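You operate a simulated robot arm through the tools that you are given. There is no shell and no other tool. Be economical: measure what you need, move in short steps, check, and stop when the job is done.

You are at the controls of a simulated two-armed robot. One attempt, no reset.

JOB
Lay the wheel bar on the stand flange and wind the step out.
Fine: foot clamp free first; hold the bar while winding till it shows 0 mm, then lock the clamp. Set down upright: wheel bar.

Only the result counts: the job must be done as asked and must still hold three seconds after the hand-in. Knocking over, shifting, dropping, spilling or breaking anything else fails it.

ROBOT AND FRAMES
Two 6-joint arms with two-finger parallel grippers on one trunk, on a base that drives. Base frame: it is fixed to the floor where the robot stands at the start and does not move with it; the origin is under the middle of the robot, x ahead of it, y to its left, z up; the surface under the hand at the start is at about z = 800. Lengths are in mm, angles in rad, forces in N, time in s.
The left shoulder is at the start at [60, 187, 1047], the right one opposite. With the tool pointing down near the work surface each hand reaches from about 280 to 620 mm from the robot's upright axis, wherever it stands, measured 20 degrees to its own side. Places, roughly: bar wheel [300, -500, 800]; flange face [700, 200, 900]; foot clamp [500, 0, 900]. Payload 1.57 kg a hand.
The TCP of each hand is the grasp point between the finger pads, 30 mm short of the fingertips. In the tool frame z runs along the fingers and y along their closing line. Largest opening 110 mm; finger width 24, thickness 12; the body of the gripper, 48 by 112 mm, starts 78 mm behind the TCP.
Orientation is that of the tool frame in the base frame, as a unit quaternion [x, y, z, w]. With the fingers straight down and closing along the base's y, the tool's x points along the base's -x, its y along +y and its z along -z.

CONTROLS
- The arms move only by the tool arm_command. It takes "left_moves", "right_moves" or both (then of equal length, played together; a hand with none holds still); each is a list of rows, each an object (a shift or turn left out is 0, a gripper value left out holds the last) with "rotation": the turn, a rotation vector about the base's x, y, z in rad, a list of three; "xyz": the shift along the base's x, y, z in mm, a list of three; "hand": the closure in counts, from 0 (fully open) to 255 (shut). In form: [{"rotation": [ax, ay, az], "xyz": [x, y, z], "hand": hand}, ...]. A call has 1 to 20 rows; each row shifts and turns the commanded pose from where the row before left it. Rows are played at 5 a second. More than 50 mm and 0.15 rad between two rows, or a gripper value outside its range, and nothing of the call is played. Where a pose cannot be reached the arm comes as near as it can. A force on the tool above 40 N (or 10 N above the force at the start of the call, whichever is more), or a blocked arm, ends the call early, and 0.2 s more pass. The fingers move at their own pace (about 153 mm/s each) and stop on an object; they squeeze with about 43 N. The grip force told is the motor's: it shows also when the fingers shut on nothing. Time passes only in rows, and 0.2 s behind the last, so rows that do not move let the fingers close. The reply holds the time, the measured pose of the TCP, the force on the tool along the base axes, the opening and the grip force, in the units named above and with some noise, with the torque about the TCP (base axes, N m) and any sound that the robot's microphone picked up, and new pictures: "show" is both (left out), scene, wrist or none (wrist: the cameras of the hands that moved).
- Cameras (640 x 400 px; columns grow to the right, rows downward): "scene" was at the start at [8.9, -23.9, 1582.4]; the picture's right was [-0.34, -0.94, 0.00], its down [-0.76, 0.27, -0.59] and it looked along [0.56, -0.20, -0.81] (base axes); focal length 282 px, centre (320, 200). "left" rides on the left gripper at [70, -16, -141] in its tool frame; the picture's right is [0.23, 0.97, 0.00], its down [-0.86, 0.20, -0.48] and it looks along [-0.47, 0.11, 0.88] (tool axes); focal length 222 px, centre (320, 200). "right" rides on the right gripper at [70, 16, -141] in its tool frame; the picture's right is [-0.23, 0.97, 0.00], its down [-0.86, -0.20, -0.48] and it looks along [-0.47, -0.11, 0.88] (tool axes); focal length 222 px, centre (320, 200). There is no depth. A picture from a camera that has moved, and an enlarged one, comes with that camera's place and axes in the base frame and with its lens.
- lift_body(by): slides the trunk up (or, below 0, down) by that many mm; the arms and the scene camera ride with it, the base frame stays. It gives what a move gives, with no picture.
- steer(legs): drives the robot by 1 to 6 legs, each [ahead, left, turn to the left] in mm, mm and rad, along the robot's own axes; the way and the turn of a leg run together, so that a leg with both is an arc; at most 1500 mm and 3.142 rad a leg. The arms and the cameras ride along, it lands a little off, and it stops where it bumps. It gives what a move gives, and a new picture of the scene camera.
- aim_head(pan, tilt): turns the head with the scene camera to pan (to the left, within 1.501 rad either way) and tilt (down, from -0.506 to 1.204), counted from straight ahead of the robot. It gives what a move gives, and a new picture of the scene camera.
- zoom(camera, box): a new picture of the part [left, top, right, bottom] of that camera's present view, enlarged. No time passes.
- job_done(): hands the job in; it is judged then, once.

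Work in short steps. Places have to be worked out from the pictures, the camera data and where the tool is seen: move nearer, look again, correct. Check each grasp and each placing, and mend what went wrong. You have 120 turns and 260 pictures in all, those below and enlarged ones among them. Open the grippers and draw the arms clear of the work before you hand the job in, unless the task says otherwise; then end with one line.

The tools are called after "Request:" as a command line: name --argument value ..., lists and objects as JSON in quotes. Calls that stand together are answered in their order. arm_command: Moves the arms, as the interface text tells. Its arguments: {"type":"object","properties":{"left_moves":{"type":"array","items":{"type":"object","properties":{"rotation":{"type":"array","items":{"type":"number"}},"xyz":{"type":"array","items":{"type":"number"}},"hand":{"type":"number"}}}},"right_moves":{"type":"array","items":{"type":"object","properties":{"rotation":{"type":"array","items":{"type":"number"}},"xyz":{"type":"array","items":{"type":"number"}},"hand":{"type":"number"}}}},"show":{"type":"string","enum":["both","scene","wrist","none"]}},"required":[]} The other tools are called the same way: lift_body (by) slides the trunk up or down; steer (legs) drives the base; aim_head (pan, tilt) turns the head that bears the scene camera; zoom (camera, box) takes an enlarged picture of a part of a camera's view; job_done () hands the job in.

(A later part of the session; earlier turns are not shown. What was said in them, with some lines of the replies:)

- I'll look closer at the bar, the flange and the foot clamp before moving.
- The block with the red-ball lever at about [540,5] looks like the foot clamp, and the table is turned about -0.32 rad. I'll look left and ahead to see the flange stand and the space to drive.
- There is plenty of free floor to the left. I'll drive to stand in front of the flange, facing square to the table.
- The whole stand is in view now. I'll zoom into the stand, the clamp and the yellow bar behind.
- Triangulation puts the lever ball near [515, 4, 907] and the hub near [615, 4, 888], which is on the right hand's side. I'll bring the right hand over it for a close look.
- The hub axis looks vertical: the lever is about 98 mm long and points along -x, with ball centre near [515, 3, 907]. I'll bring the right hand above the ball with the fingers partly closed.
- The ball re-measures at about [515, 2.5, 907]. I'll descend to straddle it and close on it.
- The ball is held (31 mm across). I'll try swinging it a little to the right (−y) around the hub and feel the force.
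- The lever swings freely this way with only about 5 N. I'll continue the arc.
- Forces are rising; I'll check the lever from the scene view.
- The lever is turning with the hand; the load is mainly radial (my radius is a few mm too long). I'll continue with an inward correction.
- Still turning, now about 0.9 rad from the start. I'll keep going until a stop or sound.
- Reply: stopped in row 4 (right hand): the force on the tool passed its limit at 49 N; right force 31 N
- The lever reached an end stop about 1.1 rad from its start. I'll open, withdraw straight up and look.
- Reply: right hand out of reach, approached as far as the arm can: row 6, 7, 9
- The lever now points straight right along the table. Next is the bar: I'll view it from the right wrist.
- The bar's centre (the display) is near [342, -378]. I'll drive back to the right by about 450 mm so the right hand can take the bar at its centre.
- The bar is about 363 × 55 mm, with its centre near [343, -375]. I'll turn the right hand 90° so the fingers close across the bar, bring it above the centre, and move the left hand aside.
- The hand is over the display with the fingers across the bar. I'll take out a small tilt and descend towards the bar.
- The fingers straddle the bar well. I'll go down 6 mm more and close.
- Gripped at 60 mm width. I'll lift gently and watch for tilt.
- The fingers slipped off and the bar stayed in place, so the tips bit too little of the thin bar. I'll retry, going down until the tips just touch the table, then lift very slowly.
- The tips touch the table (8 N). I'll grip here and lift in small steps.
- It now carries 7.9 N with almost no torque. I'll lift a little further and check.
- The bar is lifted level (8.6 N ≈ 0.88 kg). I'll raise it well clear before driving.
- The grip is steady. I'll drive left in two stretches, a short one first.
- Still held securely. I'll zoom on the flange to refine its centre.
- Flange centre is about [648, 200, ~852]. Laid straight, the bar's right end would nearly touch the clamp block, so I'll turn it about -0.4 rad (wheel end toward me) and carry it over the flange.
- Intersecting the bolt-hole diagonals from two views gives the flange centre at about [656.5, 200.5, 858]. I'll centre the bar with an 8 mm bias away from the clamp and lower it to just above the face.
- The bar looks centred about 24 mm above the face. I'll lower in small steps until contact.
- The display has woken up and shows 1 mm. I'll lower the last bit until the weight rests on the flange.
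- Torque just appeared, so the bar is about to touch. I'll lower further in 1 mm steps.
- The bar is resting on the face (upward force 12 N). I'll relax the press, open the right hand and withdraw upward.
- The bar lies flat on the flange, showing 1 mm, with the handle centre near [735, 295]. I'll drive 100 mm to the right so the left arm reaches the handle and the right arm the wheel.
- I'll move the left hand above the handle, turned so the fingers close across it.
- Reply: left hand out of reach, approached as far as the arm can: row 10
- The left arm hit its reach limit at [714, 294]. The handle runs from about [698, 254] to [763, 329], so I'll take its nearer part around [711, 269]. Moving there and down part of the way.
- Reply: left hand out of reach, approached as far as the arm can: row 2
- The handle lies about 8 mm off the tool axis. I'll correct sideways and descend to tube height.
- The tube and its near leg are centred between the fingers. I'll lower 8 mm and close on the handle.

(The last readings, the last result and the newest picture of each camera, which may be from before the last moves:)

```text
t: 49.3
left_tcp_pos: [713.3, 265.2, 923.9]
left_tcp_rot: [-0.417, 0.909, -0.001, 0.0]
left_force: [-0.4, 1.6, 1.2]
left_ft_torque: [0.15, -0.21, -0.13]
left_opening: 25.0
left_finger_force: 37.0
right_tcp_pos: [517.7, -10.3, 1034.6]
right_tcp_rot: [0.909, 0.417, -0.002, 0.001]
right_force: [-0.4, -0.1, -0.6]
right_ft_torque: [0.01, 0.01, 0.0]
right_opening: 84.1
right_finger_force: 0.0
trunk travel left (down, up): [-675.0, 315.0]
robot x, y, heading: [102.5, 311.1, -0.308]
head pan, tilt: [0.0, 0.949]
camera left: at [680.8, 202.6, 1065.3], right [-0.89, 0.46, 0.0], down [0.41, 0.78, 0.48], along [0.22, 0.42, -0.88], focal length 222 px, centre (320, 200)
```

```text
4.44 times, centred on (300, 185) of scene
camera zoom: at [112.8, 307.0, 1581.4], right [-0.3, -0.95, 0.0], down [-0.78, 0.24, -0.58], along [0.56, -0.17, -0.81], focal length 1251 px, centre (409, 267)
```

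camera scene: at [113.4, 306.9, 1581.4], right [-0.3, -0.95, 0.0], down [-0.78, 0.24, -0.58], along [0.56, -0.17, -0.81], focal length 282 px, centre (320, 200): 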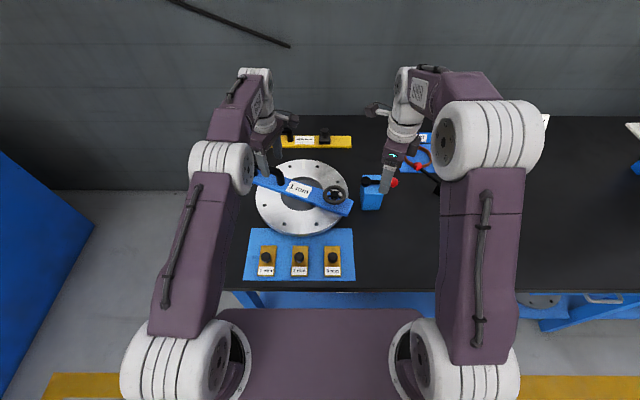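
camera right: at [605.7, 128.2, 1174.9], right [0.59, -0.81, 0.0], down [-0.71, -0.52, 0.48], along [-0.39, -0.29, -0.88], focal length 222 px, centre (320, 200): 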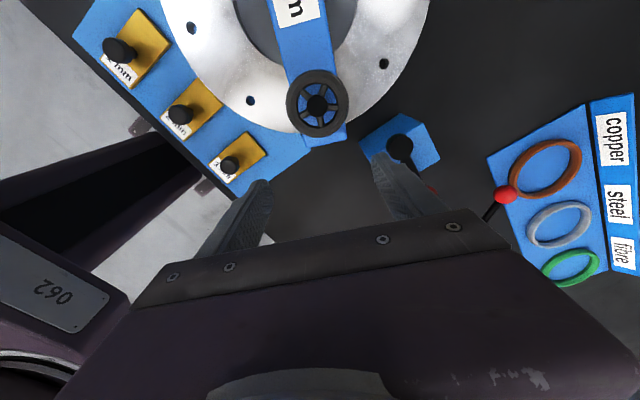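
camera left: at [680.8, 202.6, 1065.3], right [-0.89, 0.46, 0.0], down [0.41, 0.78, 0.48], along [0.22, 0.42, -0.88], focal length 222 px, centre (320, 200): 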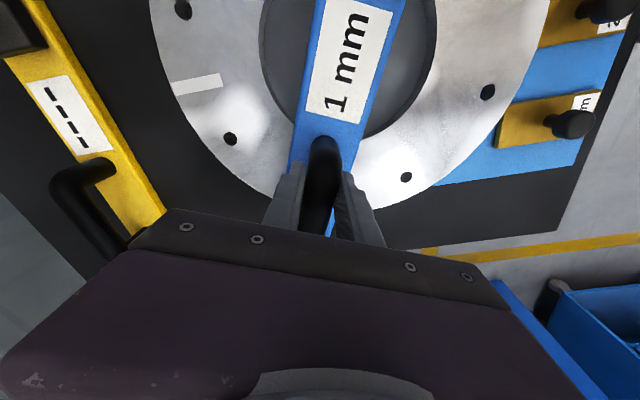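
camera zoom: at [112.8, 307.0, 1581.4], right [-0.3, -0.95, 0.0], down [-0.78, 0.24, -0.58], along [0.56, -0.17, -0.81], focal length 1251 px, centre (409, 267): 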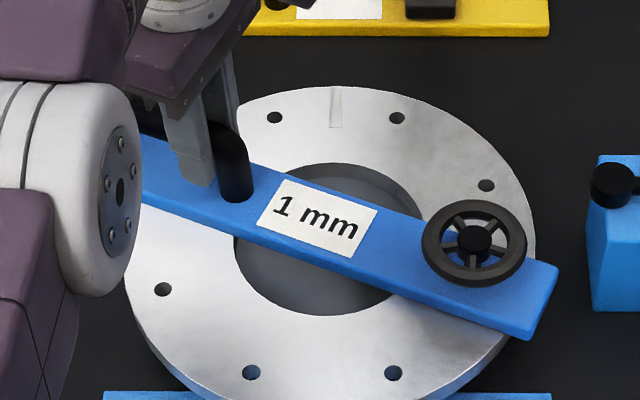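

The handle is gripped (25 mm) and the bar did not shift. The wheel centre works out to [584, 117, ~908]; I'll bring the right hand above it.

Request:
arm_command --right_moves '[{"xyz": [16.6, 31.8, -5], "hand": 12}, {"xyz": [16.6, 31.8, -10]}, {"xyz": [16.6, 31.8, -10]}, {"xyz": [16.6, 31.9, -15]}, {}]' --show "both"

Request:
zoom --camera "right" --box '[220, 80, 420, 240]'

```text
t: 50.5
left_tcp_pos: [713.8, 266.7, 925.3]
left_tcp_rot: [-0.418, 0.909, -0.001, 0.0]
left_force: [0.6, 0.6, -0.1]
left_ft_torque: [0.02, -0.13, 0.12]
left_opening: 25.1
left_finger_force: 36.0
right_tcp_pos: [583.0, 117.0, 994.3]
right_tcp_rot: [0.909, 0.417, -0.003, 0.002]
right_force: [-0.2, -0.3, 0.2]
right_ft_torque: [-0.03, -0.03, 0.03]
right_opening: 104.9
right_finger_force: 0.0
trunk travel left (down, up): [-675.0, 315.0]
robot x, y, heading: [99.7, 311.2, -0.303]
head pan, tilt: [0.0, 0.949]
camera scene: at [113.4, 306.8, 1581.4], right [-0.3, -0.95, 0.0], down [-0.78, 0.24, -0.58], along [0.56, -0.17, -0.81], focal length 282 px, centre (320, 200)
camera right: at [643.1, 160.3, 1133.9], right [0.59, -0.81, 0.0], down [-0.71, -0.52, 0.48], along [-0.39, -0.29, -0.88], focal length 222 px, centre (320, 200)
```

scene: 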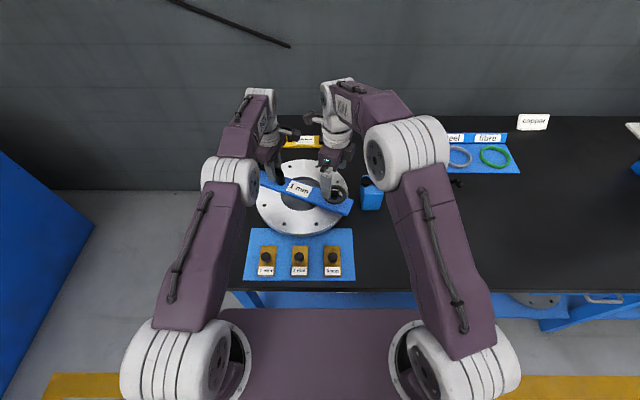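
right: 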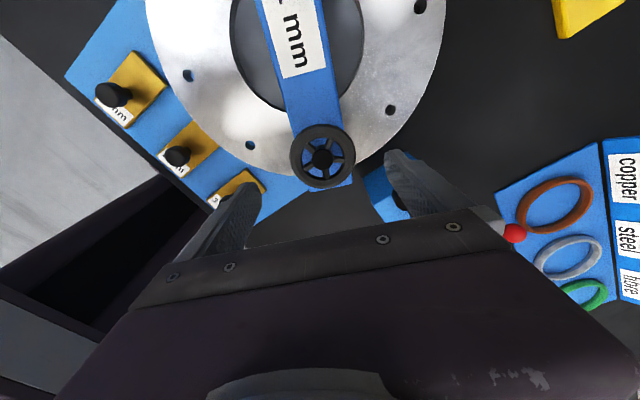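

```text
2.50 times, centred on (320, 160) of right
camera zoom: at [643.1, 160.3, 1133.9], right [0.59, -0.81, 0.0], down [-0.71, -0.52, 0.48], along [-0.39, -0.29, -0.88], focal length 555 px, centre (320, 300)
```

zoom: 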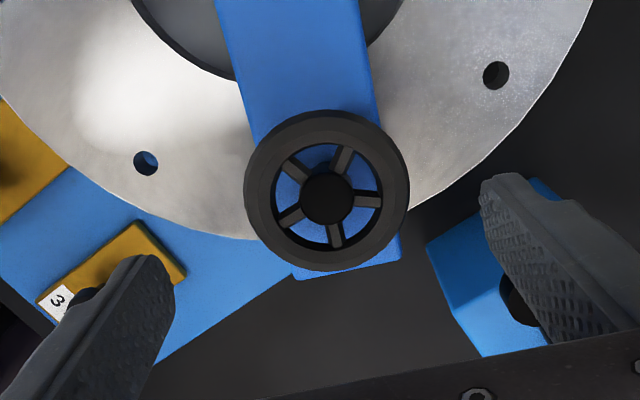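

The wheel hub re-measures at about [584, 113.5]. I'll centre on it, descend so the pads flank the rim, and close.

Request:
arm_command --right_moves '[{"xyz": [1, -3.5, -25]}, {"xyz": [0, 0, -25]}, {"xyz": [0, 0, -20]}, {"xyz": [0, 0, -8]}, {}]' --show "wrist"

Request:
zoom --camera "right" --box '[220, 100, 420, 260]'

Request:
zoom --camera "scene" --box '[230, 140, 370, 230]'

```text
t: 51.7
left_tcp_pos: [713.8, 266.5, 923.8]
left_tcp_rot: [-0.418, 0.908, 0.0, 0.0]
left_force: [-0.1, 1.4, -1.5]
left_ft_torque: [-0.13, 0.02, -0.16]
left_opening: 24.9
left_finger_force: 36.5
right_tcp_pos: [585.6, 113.8, 915.9]
right_tcp_rot: [0.909, 0.416, -0.003, 0.001]
right_force: [0.2, -0.4, 0.2]
right_ft_torque: [0.03, -0.02, 0.01]
right_opening: 104.4
right_finger_force: 0.0
trunk travel left (down, up): [-675.0, 315.0]
robot x, y, heading: [98.7, 310.7, -0.306]
head pan, tilt: [0.0, 0.949]
camera right: at [645.0, 157.6, 1055.9], right [0.59, -0.81, 0.0], down [-0.71, -0.52, 0.48], along [-0.39, -0.29, -0.88], focal length 222 px, centre (320, 200)
```

right: 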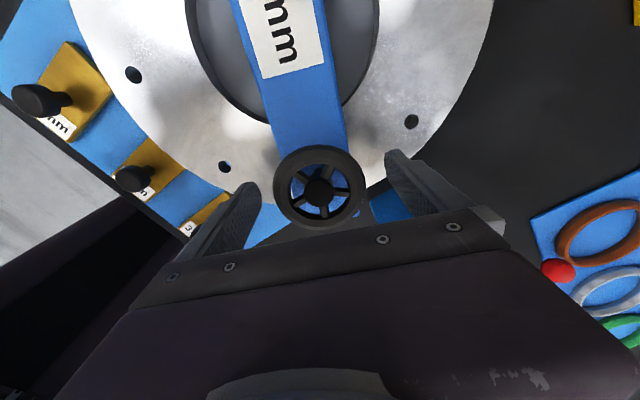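

```text
2.50 times, centred on (320, 180) of right
camera zoom: at [645.0, 157.6, 1055.9], right [0.59, -0.81, 0.0], down [-0.71, -0.52, 0.48], along [-0.39, -0.29, -0.88], focal length 555 px, centre (320, 250)
```

zoom: 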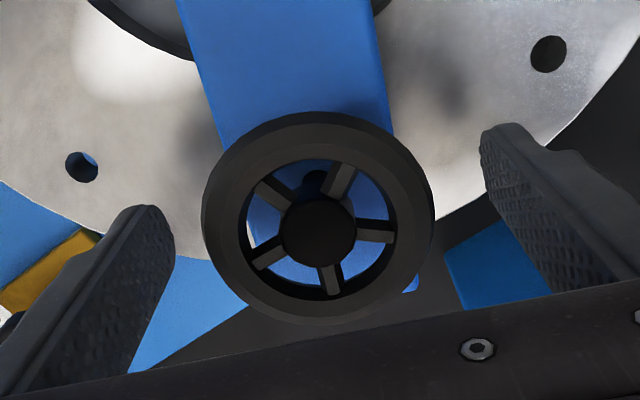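

```text
4.44 times, centred on (300, 185) of scene
camera zoom: at [113.4, 307.1, 1581.4], right [-0.3, -0.95, 0.0], down [-0.78, 0.24, -0.58], along [0.56, -0.17, -0.81], focal length 1251 px, centre (409, 267)
```

zoom: 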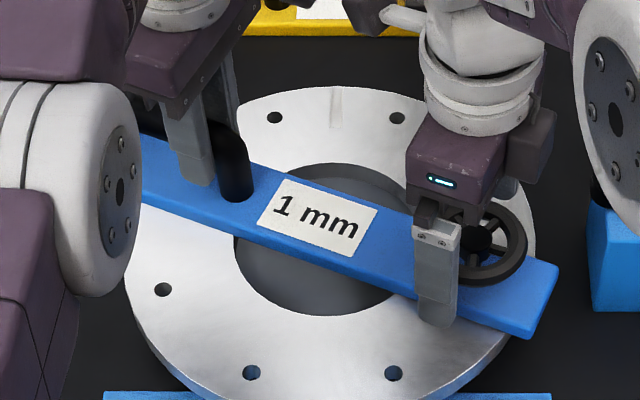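

The wheel is centred between the pads at TCP height. Closing on the rim.

Request:
arm_command --right_moves '[{"hand": 80}, {"hand": 255}, {"hand": 255}]' --show "wrist"

```text
t: 52.5
left_tcp_pos: [713.6, 265.5, 924.5]
left_tcp_rot: [-0.417, 0.909, 0.0, 0.001]
left_force: [4.5, -2.7, 0.1]
left_ft_torque: [-0.04, -0.17, 0.7]
left_opening: 24.9
left_finger_force: 37.1
right_tcp_pos: [585.1, 116.0, 917.1]
right_tcp_rot: [0.909, 0.417, -0.004, 0.0]
right_force: [-4.0, 3.5, 1.9]
right_ft_torque: [0.15, 0.31, 0.0]
right_opening: 71.3
right_finger_force: 43.1
trunk travel left (down, up): [-675.0, 315.0]
robot x, y, heading: [101.2, 310.2, -0.303]
head pan, tilt: [0.0, 0.949]
camera right: at [644.8, 157.7, 1055.9], right [0.59, -0.81, 0.0], down [-0.71, -0.52, 0.48], along [-0.39, -0.29, -0.87], focal length 222 px, centre (320, 200)
```

right: 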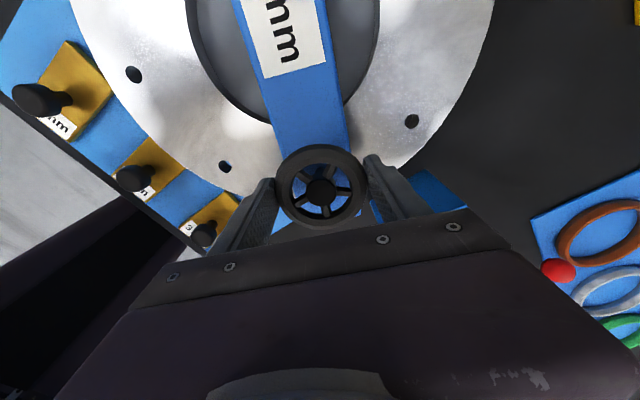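

The rim is held at 71 mm. I'll turn counter-clockwise by 0.4 rad and read the display.

Request:
arm_command --right_moves '[{"xyz": [-0.8, 0.6, 0], "rotation": [0, 0, 0.1]}, {"rotation": [0, 0, 0.1]}, {"rotation": [0, 0, 0.1]}, {"rotation": [0, 0, 0.1]}, {}]' --show "none"

Request:
zoom --camera "scene" --box '[230, 140, 370, 230]'

```text
t: 53.7
left_tcp_pos: [713.4, 265.6, 924.7]
left_tcp_rot: [-0.418, 0.908, 0.0, 0.0]
left_force: [4.3, -0.2, -0.6]
left_ft_torque: [-0.35, 0.14, 1.02]
left_opening: 24.9
left_finger_force: 36.2
right_tcp_pos: [585.3, 115.3, 917.0]
right_tcp_rot: [0.807, 0.59, -0.003, 0.002]
right_force: [-7.2, 1.5, 0.5]
right_ft_torque: [0.18, 0.21, -0.04]
right_opening: 71.2
right_finger_force: 43.3
trunk travel left (down, up): [-675.0, 315.0]
robot x, y, heading: [99.8, 310.9, -0.298]
head pan, tilt: [0.0, 0.949]
```

```text
4.44 times, centred on (300, 185) of scene
camera zoom: at [113.1, 307.0, 1581.4], right [-0.3, -0.95, 0.0], down [-0.78, 0.24, -0.58], along [0.56, -0.17, -0.81], focal length 1251 px, centre (409, 267)
```

zoom: 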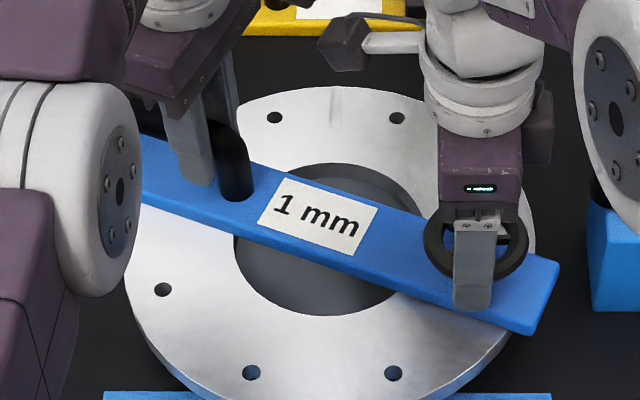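

The wheel follows without much torque; display still 1 mm. I'll ease the side load and turn 0.6 rad more.

Request:
arm_command --right_moves '[{"xyz": [-1, 0.2, 0], "rotation": [0, 0, 0.1]}, {"rotation": [0, 0, 0.1]}, {"rotation": [0, 0, 0.1]}, {"rotation": [0, 0, 0.1]}, {"rotation": [0, 0, 0.1]}, {"rotation": [0, 0, 0.1]}, {}]' --show "wrist"

Request:
zoom --camera "scene" --box '[230, 140, 370, 230]'

```text
t: 55.3
left_tcp_pos: [714.4, 266.0, 925.0]
left_tcp_rot: [-0.418, 0.909, 0.001, 0.001]
left_force: [10.6, 6.9, -0.2]
left_ft_torque: [-0.49, 0.34, 0.78]
left_opening: 25.2
left_finger_force: 36.5
right_tcp_pos: [583.1, 114.0, 916.5]
right_tcp_rot: [0.597, 0.802, -0.003, 0.002]
right_force: [-11.7, -7.9, 1.5]
right_ft_torque: [0.35, -0.11, -0.09]
right_opening: 71.4
right_finger_force: 42.9
trunk travel left (down, up): [-675.0, 315.0]
robot x, y, heading: [100.7, 308.5, -0.303]
head pan, tilt: [0.0, 0.949]
camera right: at [580.2, 186.9, 1055.9], right [1.0, 0.06, 0.0], down [0.05, -0.87, 0.48], along [0.03, -0.48, -0.88], focal length 222 px, centre (320, 200)
```

right: 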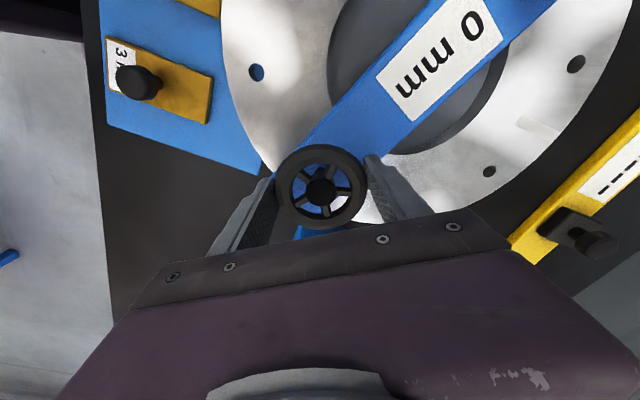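

```text
4.44 times, centred on (300, 185) of scene
camera zoom: at [113.1, 306.6, 1581.4], right [-0.3, -0.95, 0.0], down [-0.78, 0.24, -0.58], along [0.56, -0.17, -0.81], focal length 1251 px, centre (409, 267)
```

zoom: 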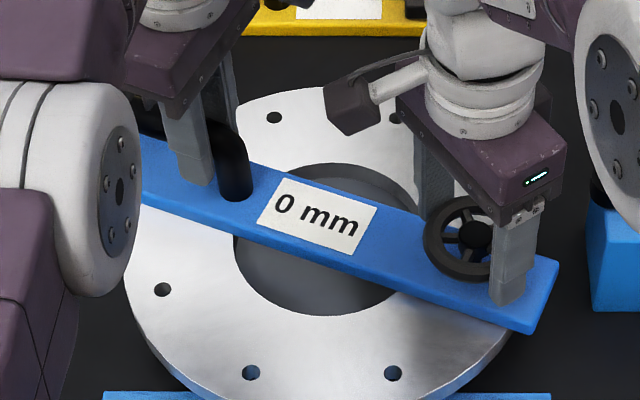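

The display shows 0 mm. I'll ease the side load, open the right hand and lift it off the wheel while the left keeps holding the bar.

Request:
arm_command --right_moves '[{"xyz": [-1.2, -0.8, 0]}, {}, {"hand": 150}, {"hand": 12}, {"hand": 12}, {"xyz": [0, 0, 25]}, {"xyz": [0, 0, 40]}, {"xyz": [0, 0, 40]}]' --show "scene"

Request:
zoom --camera "scene" --box '[230, 140, 420, 230]'

```text
t: 57.1
left_tcp_pos: [713.0, 266.9, 925.2]
left_tcp_rot: [-0.417, 0.909, 0.001, 0.0]
left_force: [-1.8, -1.5, 0.7]
left_ft_torque: [-0.7, 0.73, 0.1]
left_opening: 25.0
left_finger_force: 36.7
right_tcp_pos: [580.5, 114.1, 1024.1]
right_tcp_rot: [0.597, 0.802, -0.002, 0.003]
right_force: [-1.1, -0.7, -0.5]
right_ft_torque: [-0.01, -0.03, -0.02]
right_opening: 104.9
right_finger_force: 0.0
trunk travel left (down, up): [-675.0, 315.0]
robot x, y, heading: [99.6, 308.7, -0.303]
head pan, tilt: [0.0, 0.949]
camera scene: at [112.3, 306.7, 1581.4], right [-0.3, -0.95, 0.0], down [-0.78, 0.24, -0.58], along [0.56, -0.17, -0.81], focal length 282 px, centre (320, 200)
```

scene: 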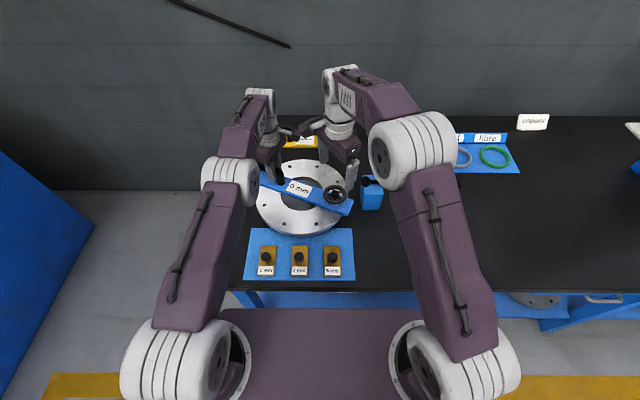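

```text
3.37 times, centred on (325, 185) of scene
camera zoom: at [112.3, 306.7, 1581.4], right [-0.3, -0.95, 0.0], down [-0.78, 0.24, -0.58], along [0.56, -0.17, -0.81], focal length 948 px, centre (303, 250)
```

zoom: 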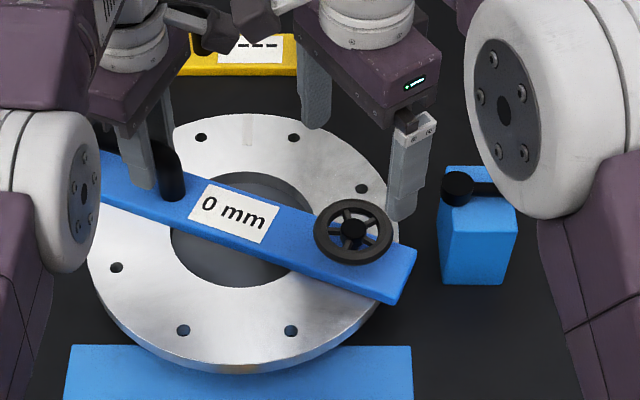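

The display holds 0 mm with the hand off. Now the clamp: the ball is at about [567, -76, 907]; I'll bring the right hand above it, turned so the fingers close across the lever.

Request:
arm_command --right_moves '[{"xyz": [-1, -13.6, 0], "rotation": [0, 0, 0.143], "hand": 116}, {"xyz": [-1, -13.6, 0], "rotation": [0, 0, 0.143]}, {"xyz": [-1, -13.6, 0], "rotation": [0, 0, 0.143]}, {"xyz": [-1, -13.6, 0], "rotation": [0, 0, 0.143]}, {"xyz": [-1, -13.6, 0], "rotation": [0, 0, 0.143]}, {"xyz": [-1, -13.6, 0], "rotation": [0, 0, 0.143]}, {"xyz": [-1, -13.6, 0], "rotation": [0, 0, 0.143]}, {"xyz": [-1, -13.6, 0], "rotation": [0, 0, 0.143]}, {"xyz": [-1, -13.6, 0], "rotation": [0, 0, 0.143]}, {"xyz": [-1, -13.6, 0], "rotation": [0, 0, 0.143]}, {"xyz": [-1, -13.6, 0], "rotation": [0, 0, 0.143]}, {"xyz": [-1, -13.6, 0], "rotation": [0, 0, 0.143]}, {"xyz": [-1, -13.6, 0], "rotation": [0, 0, 0.143]}, {"xyz": [-1, -13.6, -10], "rotation": [0, 0, 0.143]}]' --show "both"

```text
t: 60.1
left_tcp_pos: [714.6, 266.7, 924.4]
left_tcp_rot: [-0.418, 0.909, 0.0, 0.0]
left_force: [-0.7, -0.8, 0.5]
left_ft_torque: [-0.22, 0.11, -0.11]
left_opening: 25.0
left_finger_force: 36.3
right_tcp_pos: [570.1, -76.5, 1011.1]
right_tcp_rot: [-0.354, 0.935, 0.0, 0.003]
right_force: [0.2, 0.4, -0.1]
right_ft_torque: [-0.01, -0.04, 0.0]
right_opening: 59.9
right_finger_force: 0.0
trunk travel left (down, up): [-675.0, 315.0]
robot x, y, heading: [98.5, 308.9, -0.3]
head pan, tilt: [0.0, 0.949]
camera scene: at [113.3, 306.5, 1581.4], right [-0.3, -0.95, 0.0], down [-0.78, 0.24, -0.58], along [0.56, -0.17, -0.81], focal length 282 px, centre (320, 200)
camera right: at [507.6, -110.7, 1150.9], right [-0.47, 0.88, 0.0], down [0.77, 0.41, 0.48], along [0.42, 0.23, -0.88], focal length 222 px, centre (320, 200)
```

scene: 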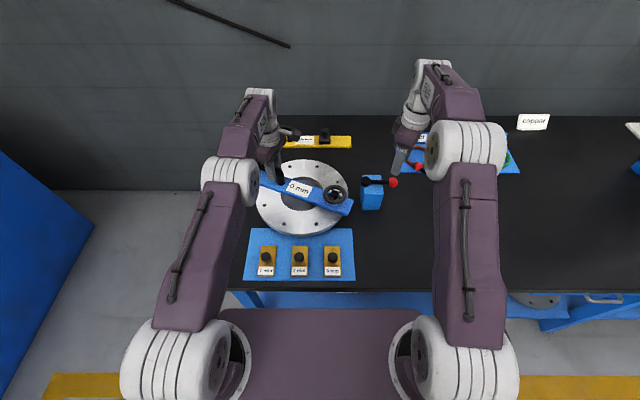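
right: 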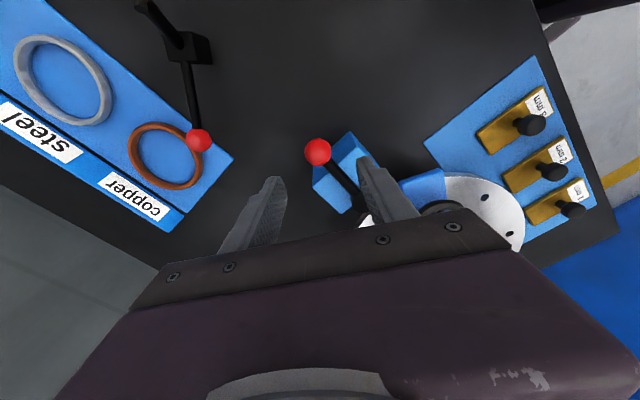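

The ball is at about [571.5, -77.5]. Descending over it and gripping.

Request:
arm_command --right_moves '[{"xyz": [1.5, -1, -40]}, {"xyz": [0, 0, -40]}, {"xyz": [0, 0, -14]}, {"hand": 200}, {"hand": 200}]' --show "wrist"

```text
t: 61.3
left_tcp_pos: [713.7, 265.7, 924.9]
left_tcp_rot: [-0.418, 0.909, 0.0, -0.001]
left_force: [0.1, 1.4, 0.1]
left_ft_torque: [-0.27, 0.2, -0.15]
left_opening: 24.8
left_finger_force: 36.8
right_tcp_pos: [569.9, -78.2, 918.5]
right_tcp_rot: [-0.353, 0.936, 0.002, 0.002]
right_force: [-0.4, -4.6, 0.7]
right_ft_torque: [-0.26, 0.0, -0.01]
right_opening: 31.0
right_finger_force: 40.4
trunk travel left (down, up): [-675.0, 315.0]
robot x, y, heading: [104.4, 305.0, -0.306]
head pan, tilt: [0.0, 0.949]
camera right: at [508.1, -112.3, 1057.4], right [-0.47, 0.88, 0.0], down [0.77, 0.41, 0.48], along [0.43, 0.23, -0.88], focal length 222 px, centre (320, 200)
```

right: 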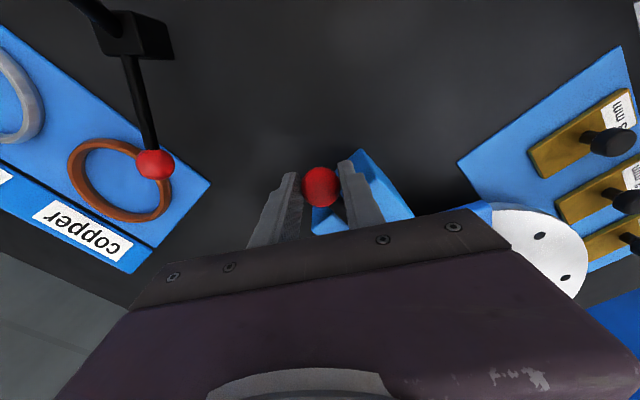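

Ball gripped. From earlier arc points the hub fits at [610, 5] with radius 93.5; I'll swing the lever back along that arc, first half.

Request:
arm_command --right_moves '[{"xyz": [-8.3, 4.4, 0], "rotation": [0, 0, -0.09]}, {"xyz": [-7.7, 5.3, 0], "rotation": [0, 0, -0.09]}, {"xyz": [-7.2, 6.0, 0], "rotation": [0, 0, -0.09]}, {"xyz": [-6.5, 6.6, 0], "rotation": [0, 0, -0.09]}, {"xyz": [-5.9, 7.3, 0], "rotation": [0, 0, -0.09]}, {"xyz": [-5.0, 7.9, 0], "rotation": [0, 0, -0.09]}]' --show "wrist"

```text
t: 62.7
left_tcp_pos: [712.5, 265.1, 924.6]
left_tcp_rot: [-0.418, 0.908, 0.0, 0.001]
left_force: [1.6, -0.8, -0.4]
left_ft_torque: [0.07, -0.14, 0.18]
left_opening: 24.9
left_finger_force: 36.0
right_tcp_pos: [528.6, -41.1, 917.2]
right_tcp_rot: [-0.089, 0.996, 0.0, 0.003]
right_force: [-6.0, -7.9, 2.6]
right_ft_torque: [-0.17, 0.16, -0.28]
right_opening: 31.2
right_finger_force: 40.0
trunk travel left (down, up): [-675.0, 315.0]
robot x, y, heading: [97.6, 310.1, -0.309]
head pan, tilt: [0.0, 0.949]
camera right: at [456.7, -37.9, 1057.3], right [0.05, 1.0, 0.0], down [0.87, -0.05, 0.48], along [0.48, -0.02, -0.88], focal length 222 px, centre (320, 200)
```

right: 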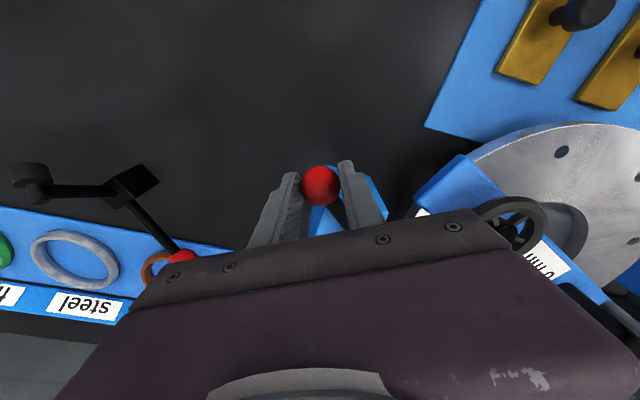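

Swinging smoothly. I'll complete the arc to the original angle.

Request:
arm_command --right_moves '[{"xyz": [-4.4, 8.3, 0], "rotation": [0, 0, -0.09]}, {"xyz": [-3.4, 8.7, 0], "rotation": [0, 0, -0.09]}, {"xyz": [-2.5, 8.9, 0], "rotation": [0, 0, -0.09]}, {"xyz": [-1.7, 9.3, 0], "rotation": [0, 0, -0.09]}, {"xyz": [-0.7, 9.3, 0], "rotation": [0, 0, -0.09]}, {}]' --show "wrist"

Request:
zoom --camera "scene" --box '[230, 140, 420, 230]'

```text
t: 64.1
left_tcp_pos: [713.5, 264.5, 924.2]
left_tcp_rot: [-0.418, 0.909, 0.0, 0.0]
left_force: [-1.1, 3.6, 0.7]
left_ft_torque: [-0.9, 0.61, -0.41]
left_opening: 25.1
left_finger_force: 37.3
right_tcp_pos: [516.3, 3.2, 919.4]
right_tcp_rot: [0.134, 0.991, 0.0, 0.003]
right_force: [-4.0, -10.4, -15.0]
right_ft_torque: [-0.25, 0.07, 0.15]
right_opening: 31.0
right_finger_force: 39.8
trunk travel left (down, up): [-675.0, 315.0]
robot x, y, heading: [99.3, 309.4, -0.307]
head pan, tilt: [0.0, 0.949]
camera right: at [453.9, 37.6, 1057.8], right [0.48, 0.88, 0.0], down [0.77, -0.42, 0.48], along [0.42, -0.23, -0.88], focal length 222 px, centre (320, 200)
```

right: 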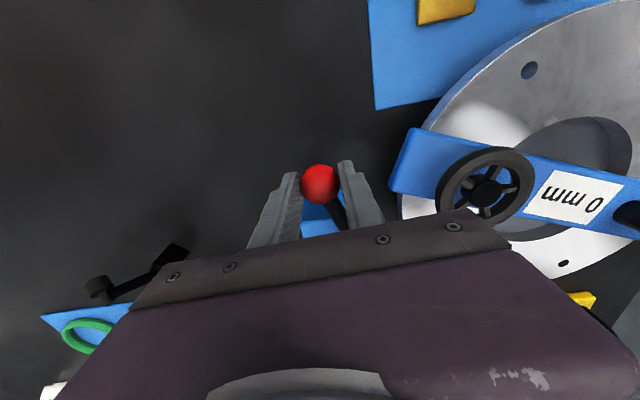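

```text
3.37 times, centred on (325, 185) of scene
camera zoom: at [113.6, 304.0, 1581.3], right [-0.3, -0.95, 0.0], down [-0.78, 0.24, -0.58], along [0.56, -0.17, -0.81], focal length 948 px, centre (303, 250)
```

zoom: 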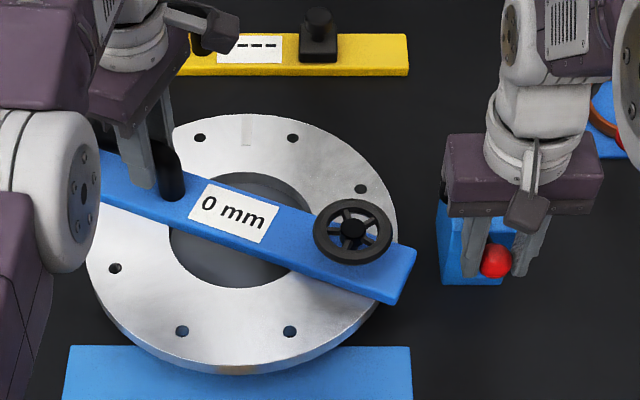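

The lever is back at its start angle and the resistance is rising. I'll push a few millimetres more to seat it against its stop.

Request:
arm_command --right_moves '[{"xyz": [0, 3, 0]}, {"xyz": [0, 3, 0]}, {"xyz": [0, 3, 0]}, {}]' --show "none"

```text
t: 64.8
left_tcp_pos: [714.1, 260.9, 924.6]
left_tcp_rot: [-0.416, 0.909, 0.001, 0.0]
left_force: [-1.8, -0.9, 0.8]
left_ft_torque: [0.66, -0.74, -0.01]
left_opening: 25.0
left_finger_force: 36.7
right_tcp_pos: [515.6, 3.8, 919.0]
right_tcp_rot: [0.137, 0.991, -0.004, 0.005]
right_force: [-1.0, -20.5, -8.3]
right_ft_torque: [-0.52, 0.03, 0.0]
right_opening: 31.3
right_finger_force: 40.1
trunk travel left (down, up): [-675.0, 315.0]
robot x, y, heading: [100.0, 306.6, -0.304]
head pan, tilt: [0.0, 0.949]
stopped in row 3 (right hand): the force on the tool passed its limit at 42 N (the readings are from after the stop); the commanded pose is now the measured one
```

It is hard against its stop, so the clamp is locked. I'll release the ball and lift the right hand clear.

Request:
arm_command --right_moves '[{"hand": 116}, {"hand": 116}, {"xyz": [0, 0, 40]}, {"xyz": [0, 0, 40]}, {"xyz": [-20, -20, 40]}, {"xyz": [-20, -40, 20]}, {"xyz": [-20, -40, 0]}]' --show "scene"

Request:
zoom --camera "scene" --box '[230, 140, 420, 230]'

Request:
zoom --camera "left" --box '[180, 0, 500, 260]'

```text
t: 66.5
left_tcp_pos: [713.0, 264.3, 925.1]
left_tcp_rot: [-0.417, 0.909, 0.001, -0.001]
left_force: [-0.6, 0.9, 0.7]
left_ft_torque: [0.63, -0.62, 0.09]
left_opening: 24.7
left_finger_force: 36.4
right_tcp_pos: [457.7, -92.3, 1059.4]
right_tcp_rot: [0.135, 0.991, -0.002, 0.004]
right_force: [-0.1, 0.0, -0.4]
right_ft_torque: [0.05, 0.01, -0.01]
right_opening: 59.8
right_finger_force: 0.1
trunk travel left (down, up): [-675.0, 315.0]
robot x, y, heading: [100.0, 310.7, -0.301]
head pan, tilt: [0.0, 0.949]
camera scene: at [112.5, 305.0, 1581.4], right [-0.3, -0.95, 0.0], down [-0.78, 0.24, -0.58], along [0.56, -0.17, -0.81], focal length 282 px, centre (320, 200)
```

scene: 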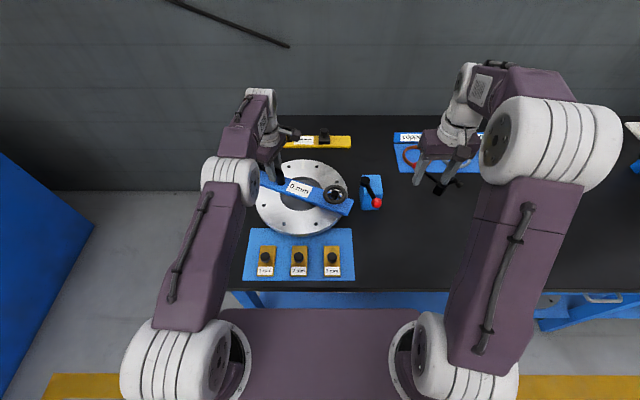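

```text
3.37 times, centred on (325, 185) of scene
camera zoom: at [112.5, 305.0, 1581.4], right [-0.3, -0.95, 0.0], down [-0.78, 0.24, -0.58], along [0.56, -0.17, -0.81], focal length 948 px, centre (303, 250)
```

zoom: 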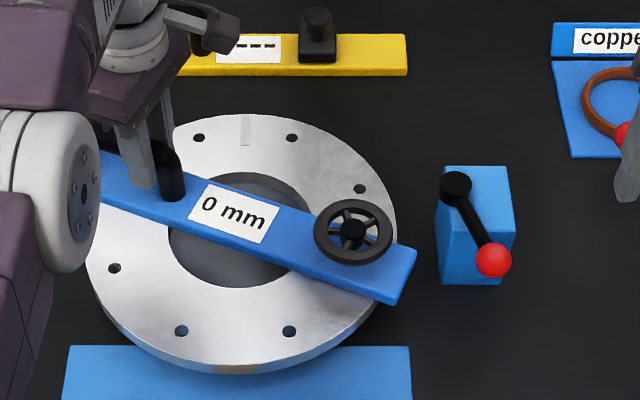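

```text
1.54 times, centred on (340, 130) of left
camera zoom: at [680.4, 200.2, 1065.3], right [-0.89, 0.46, 0.0], down [0.41, 0.78, 0.48], along [0.22, 0.43, -0.88], focal length 342 px, centre (289, 308)
```

zoom: 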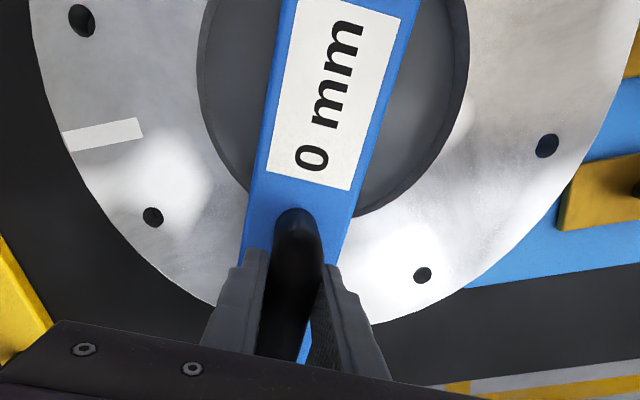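

Lever locked, display 0 mm. Now I'll open the left hand and withdraw it straight up and back.

Request:
arm_command --left_moves '[{"hand": 200}, {"hand": 100}, {"hand": 60}, {"xyz": [0, 0, 20]}, {"xyz": [0, 0, 40]}, {"xyz": [0, 0, 40]}, {"xyz": [-20, 0, 40]}, {"xyz": [-40, 10, 20]}, {"xyz": [-40, 20, 0]}, {"xyz": [-40, 20, 0]}]' --show "scene"

Request:
zoom --camera "scene" --box '[230, 140, 420, 240]'

```text
t: 68.7
left_tcp_pos: [560.7, 318.5, 1083.8]
left_tcp_rot: [-0.417, 0.909, -0.001, 0.002]
left_force: [-0.4, -0.5, -0.2]
left_ft_torque: [-0.03, 0.0, -0.01]
left_opening: 84.1
left_finger_force: 0.1
left hand out of reach, approached as far as the arm can: row 5, 6
right_tcp_pos: [455.7, -89.9, 1060.0]
right_tcp_rot: [0.135, 0.991, -0.004, 0.006]
right_force: [-0.4, -0.7, 0.0]
right_ft_torque: [-0.03, -0.03, -0.01]
right_opening: 59.9
right_finger_force: 0.0
trunk travel left (down, up): [-675.0, 315.0]
robot x, y, heading: [102.0, 307.8, -0.303]
head pan, tilt: [0.0, 0.949]
camera scene: at [110.4, 307.1, 1581.4], right [-0.3, -0.95, 0.0], down [-0.77, 0.24, -0.58], along [0.56, -0.17, -0.81], focal length 282 px, centre (320, 200)
```

scene: 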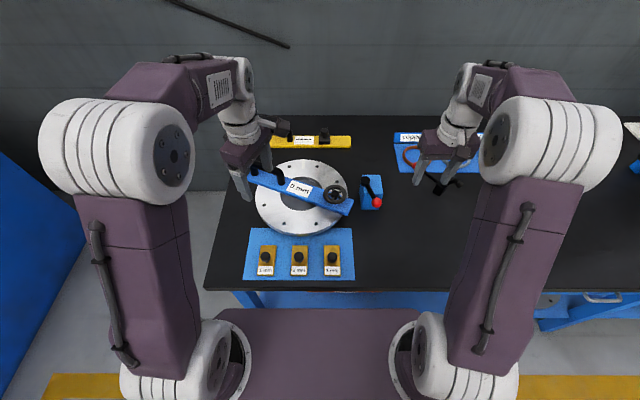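

```text
3.37 times, centred on (325, 190) of scene
camera zoom: at [110.4, 307.1, 1581.4], right [-0.3, -0.95, 0.0], down [-0.77, 0.24, -0.58], along [0.56, -0.17, -0.81], focal length 948 px, centre (303, 234)
```

zoom: 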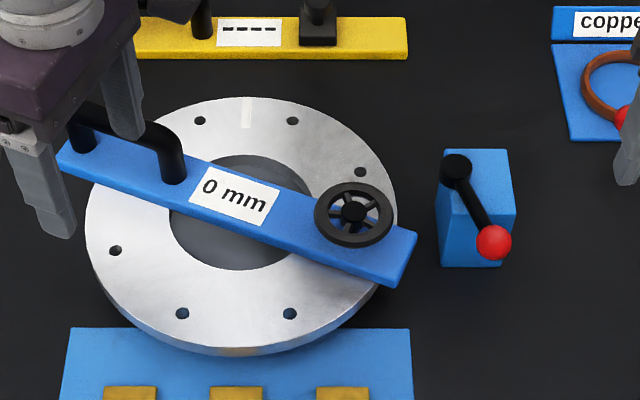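

The bar rests flat, the display shows 0 mm and the clamp is locked. I'll open both hands fully and pull a little further back as a last check.

Request:
arm_command --left_moves '[{"xyz": [-30, 20, 20], "hand": 0}, {"xyz": [-30, 20, 20]}, {}, {}, {}]' --right_moves '[{"xyz": [-20, -20, 20], "hand": 0}, {"xyz": [-20, -20, 20]}, {}, {}, {}]' --show "none"

Request:
zoom --camera "scene" --box '[230, 140, 420, 240]'

```text
t: 69.8
left_tcp_pos: [503.6, 356.4, 1123.7]
left_tcp_rot: [-0.417, 0.909, 0.0, 0.0]
left_force: [-1.3, 0.0, 0.3]
left_ft_torque: [-0.02, -0.04, 0.01]
left_opening: 110.0
left_finger_force: 0.1
right_tcp_pos: [418.4, -130.4, 1101.2]
right_tcp_rot: [0.136, 0.991, -0.002, 0.005]
right_force: [-0.8, 0.2, 0.4]
right_ft_torque: [0.02, 0.02, 0.01]
right_opening: 109.8
right_finger_force: 0.1
trunk travel left (down, up): [-675.0, 315.0]
robot x, y, heading: [100.7, 307.0, -0.307]
head pan, tilt: [0.0, 0.949]
```

```text
3.37 times, centred on (325, 190) of scene
camera zoom: at [112.0, 306.4, 1581.4], right [-0.3, -0.95, 0.0], down [-0.78, 0.24, -0.58], along [0.56, -0.17, -0.81], focal length 948 px, centre (303, 234)
```

zoom: 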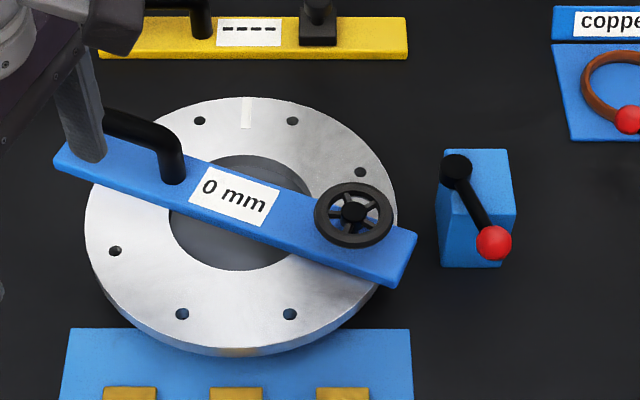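

Everything is stable at 0 mm, the clamp is locked and both hands are open and clear. Handing in.

Request:
job_done

```text
The job is handed in.
```

The wheel bar is lying upright on the stand flange, wound until it showed 0 mm, and the foot clamp is locked again. Both hands are open and clear, and the display still read 0 mm just before I handed in.
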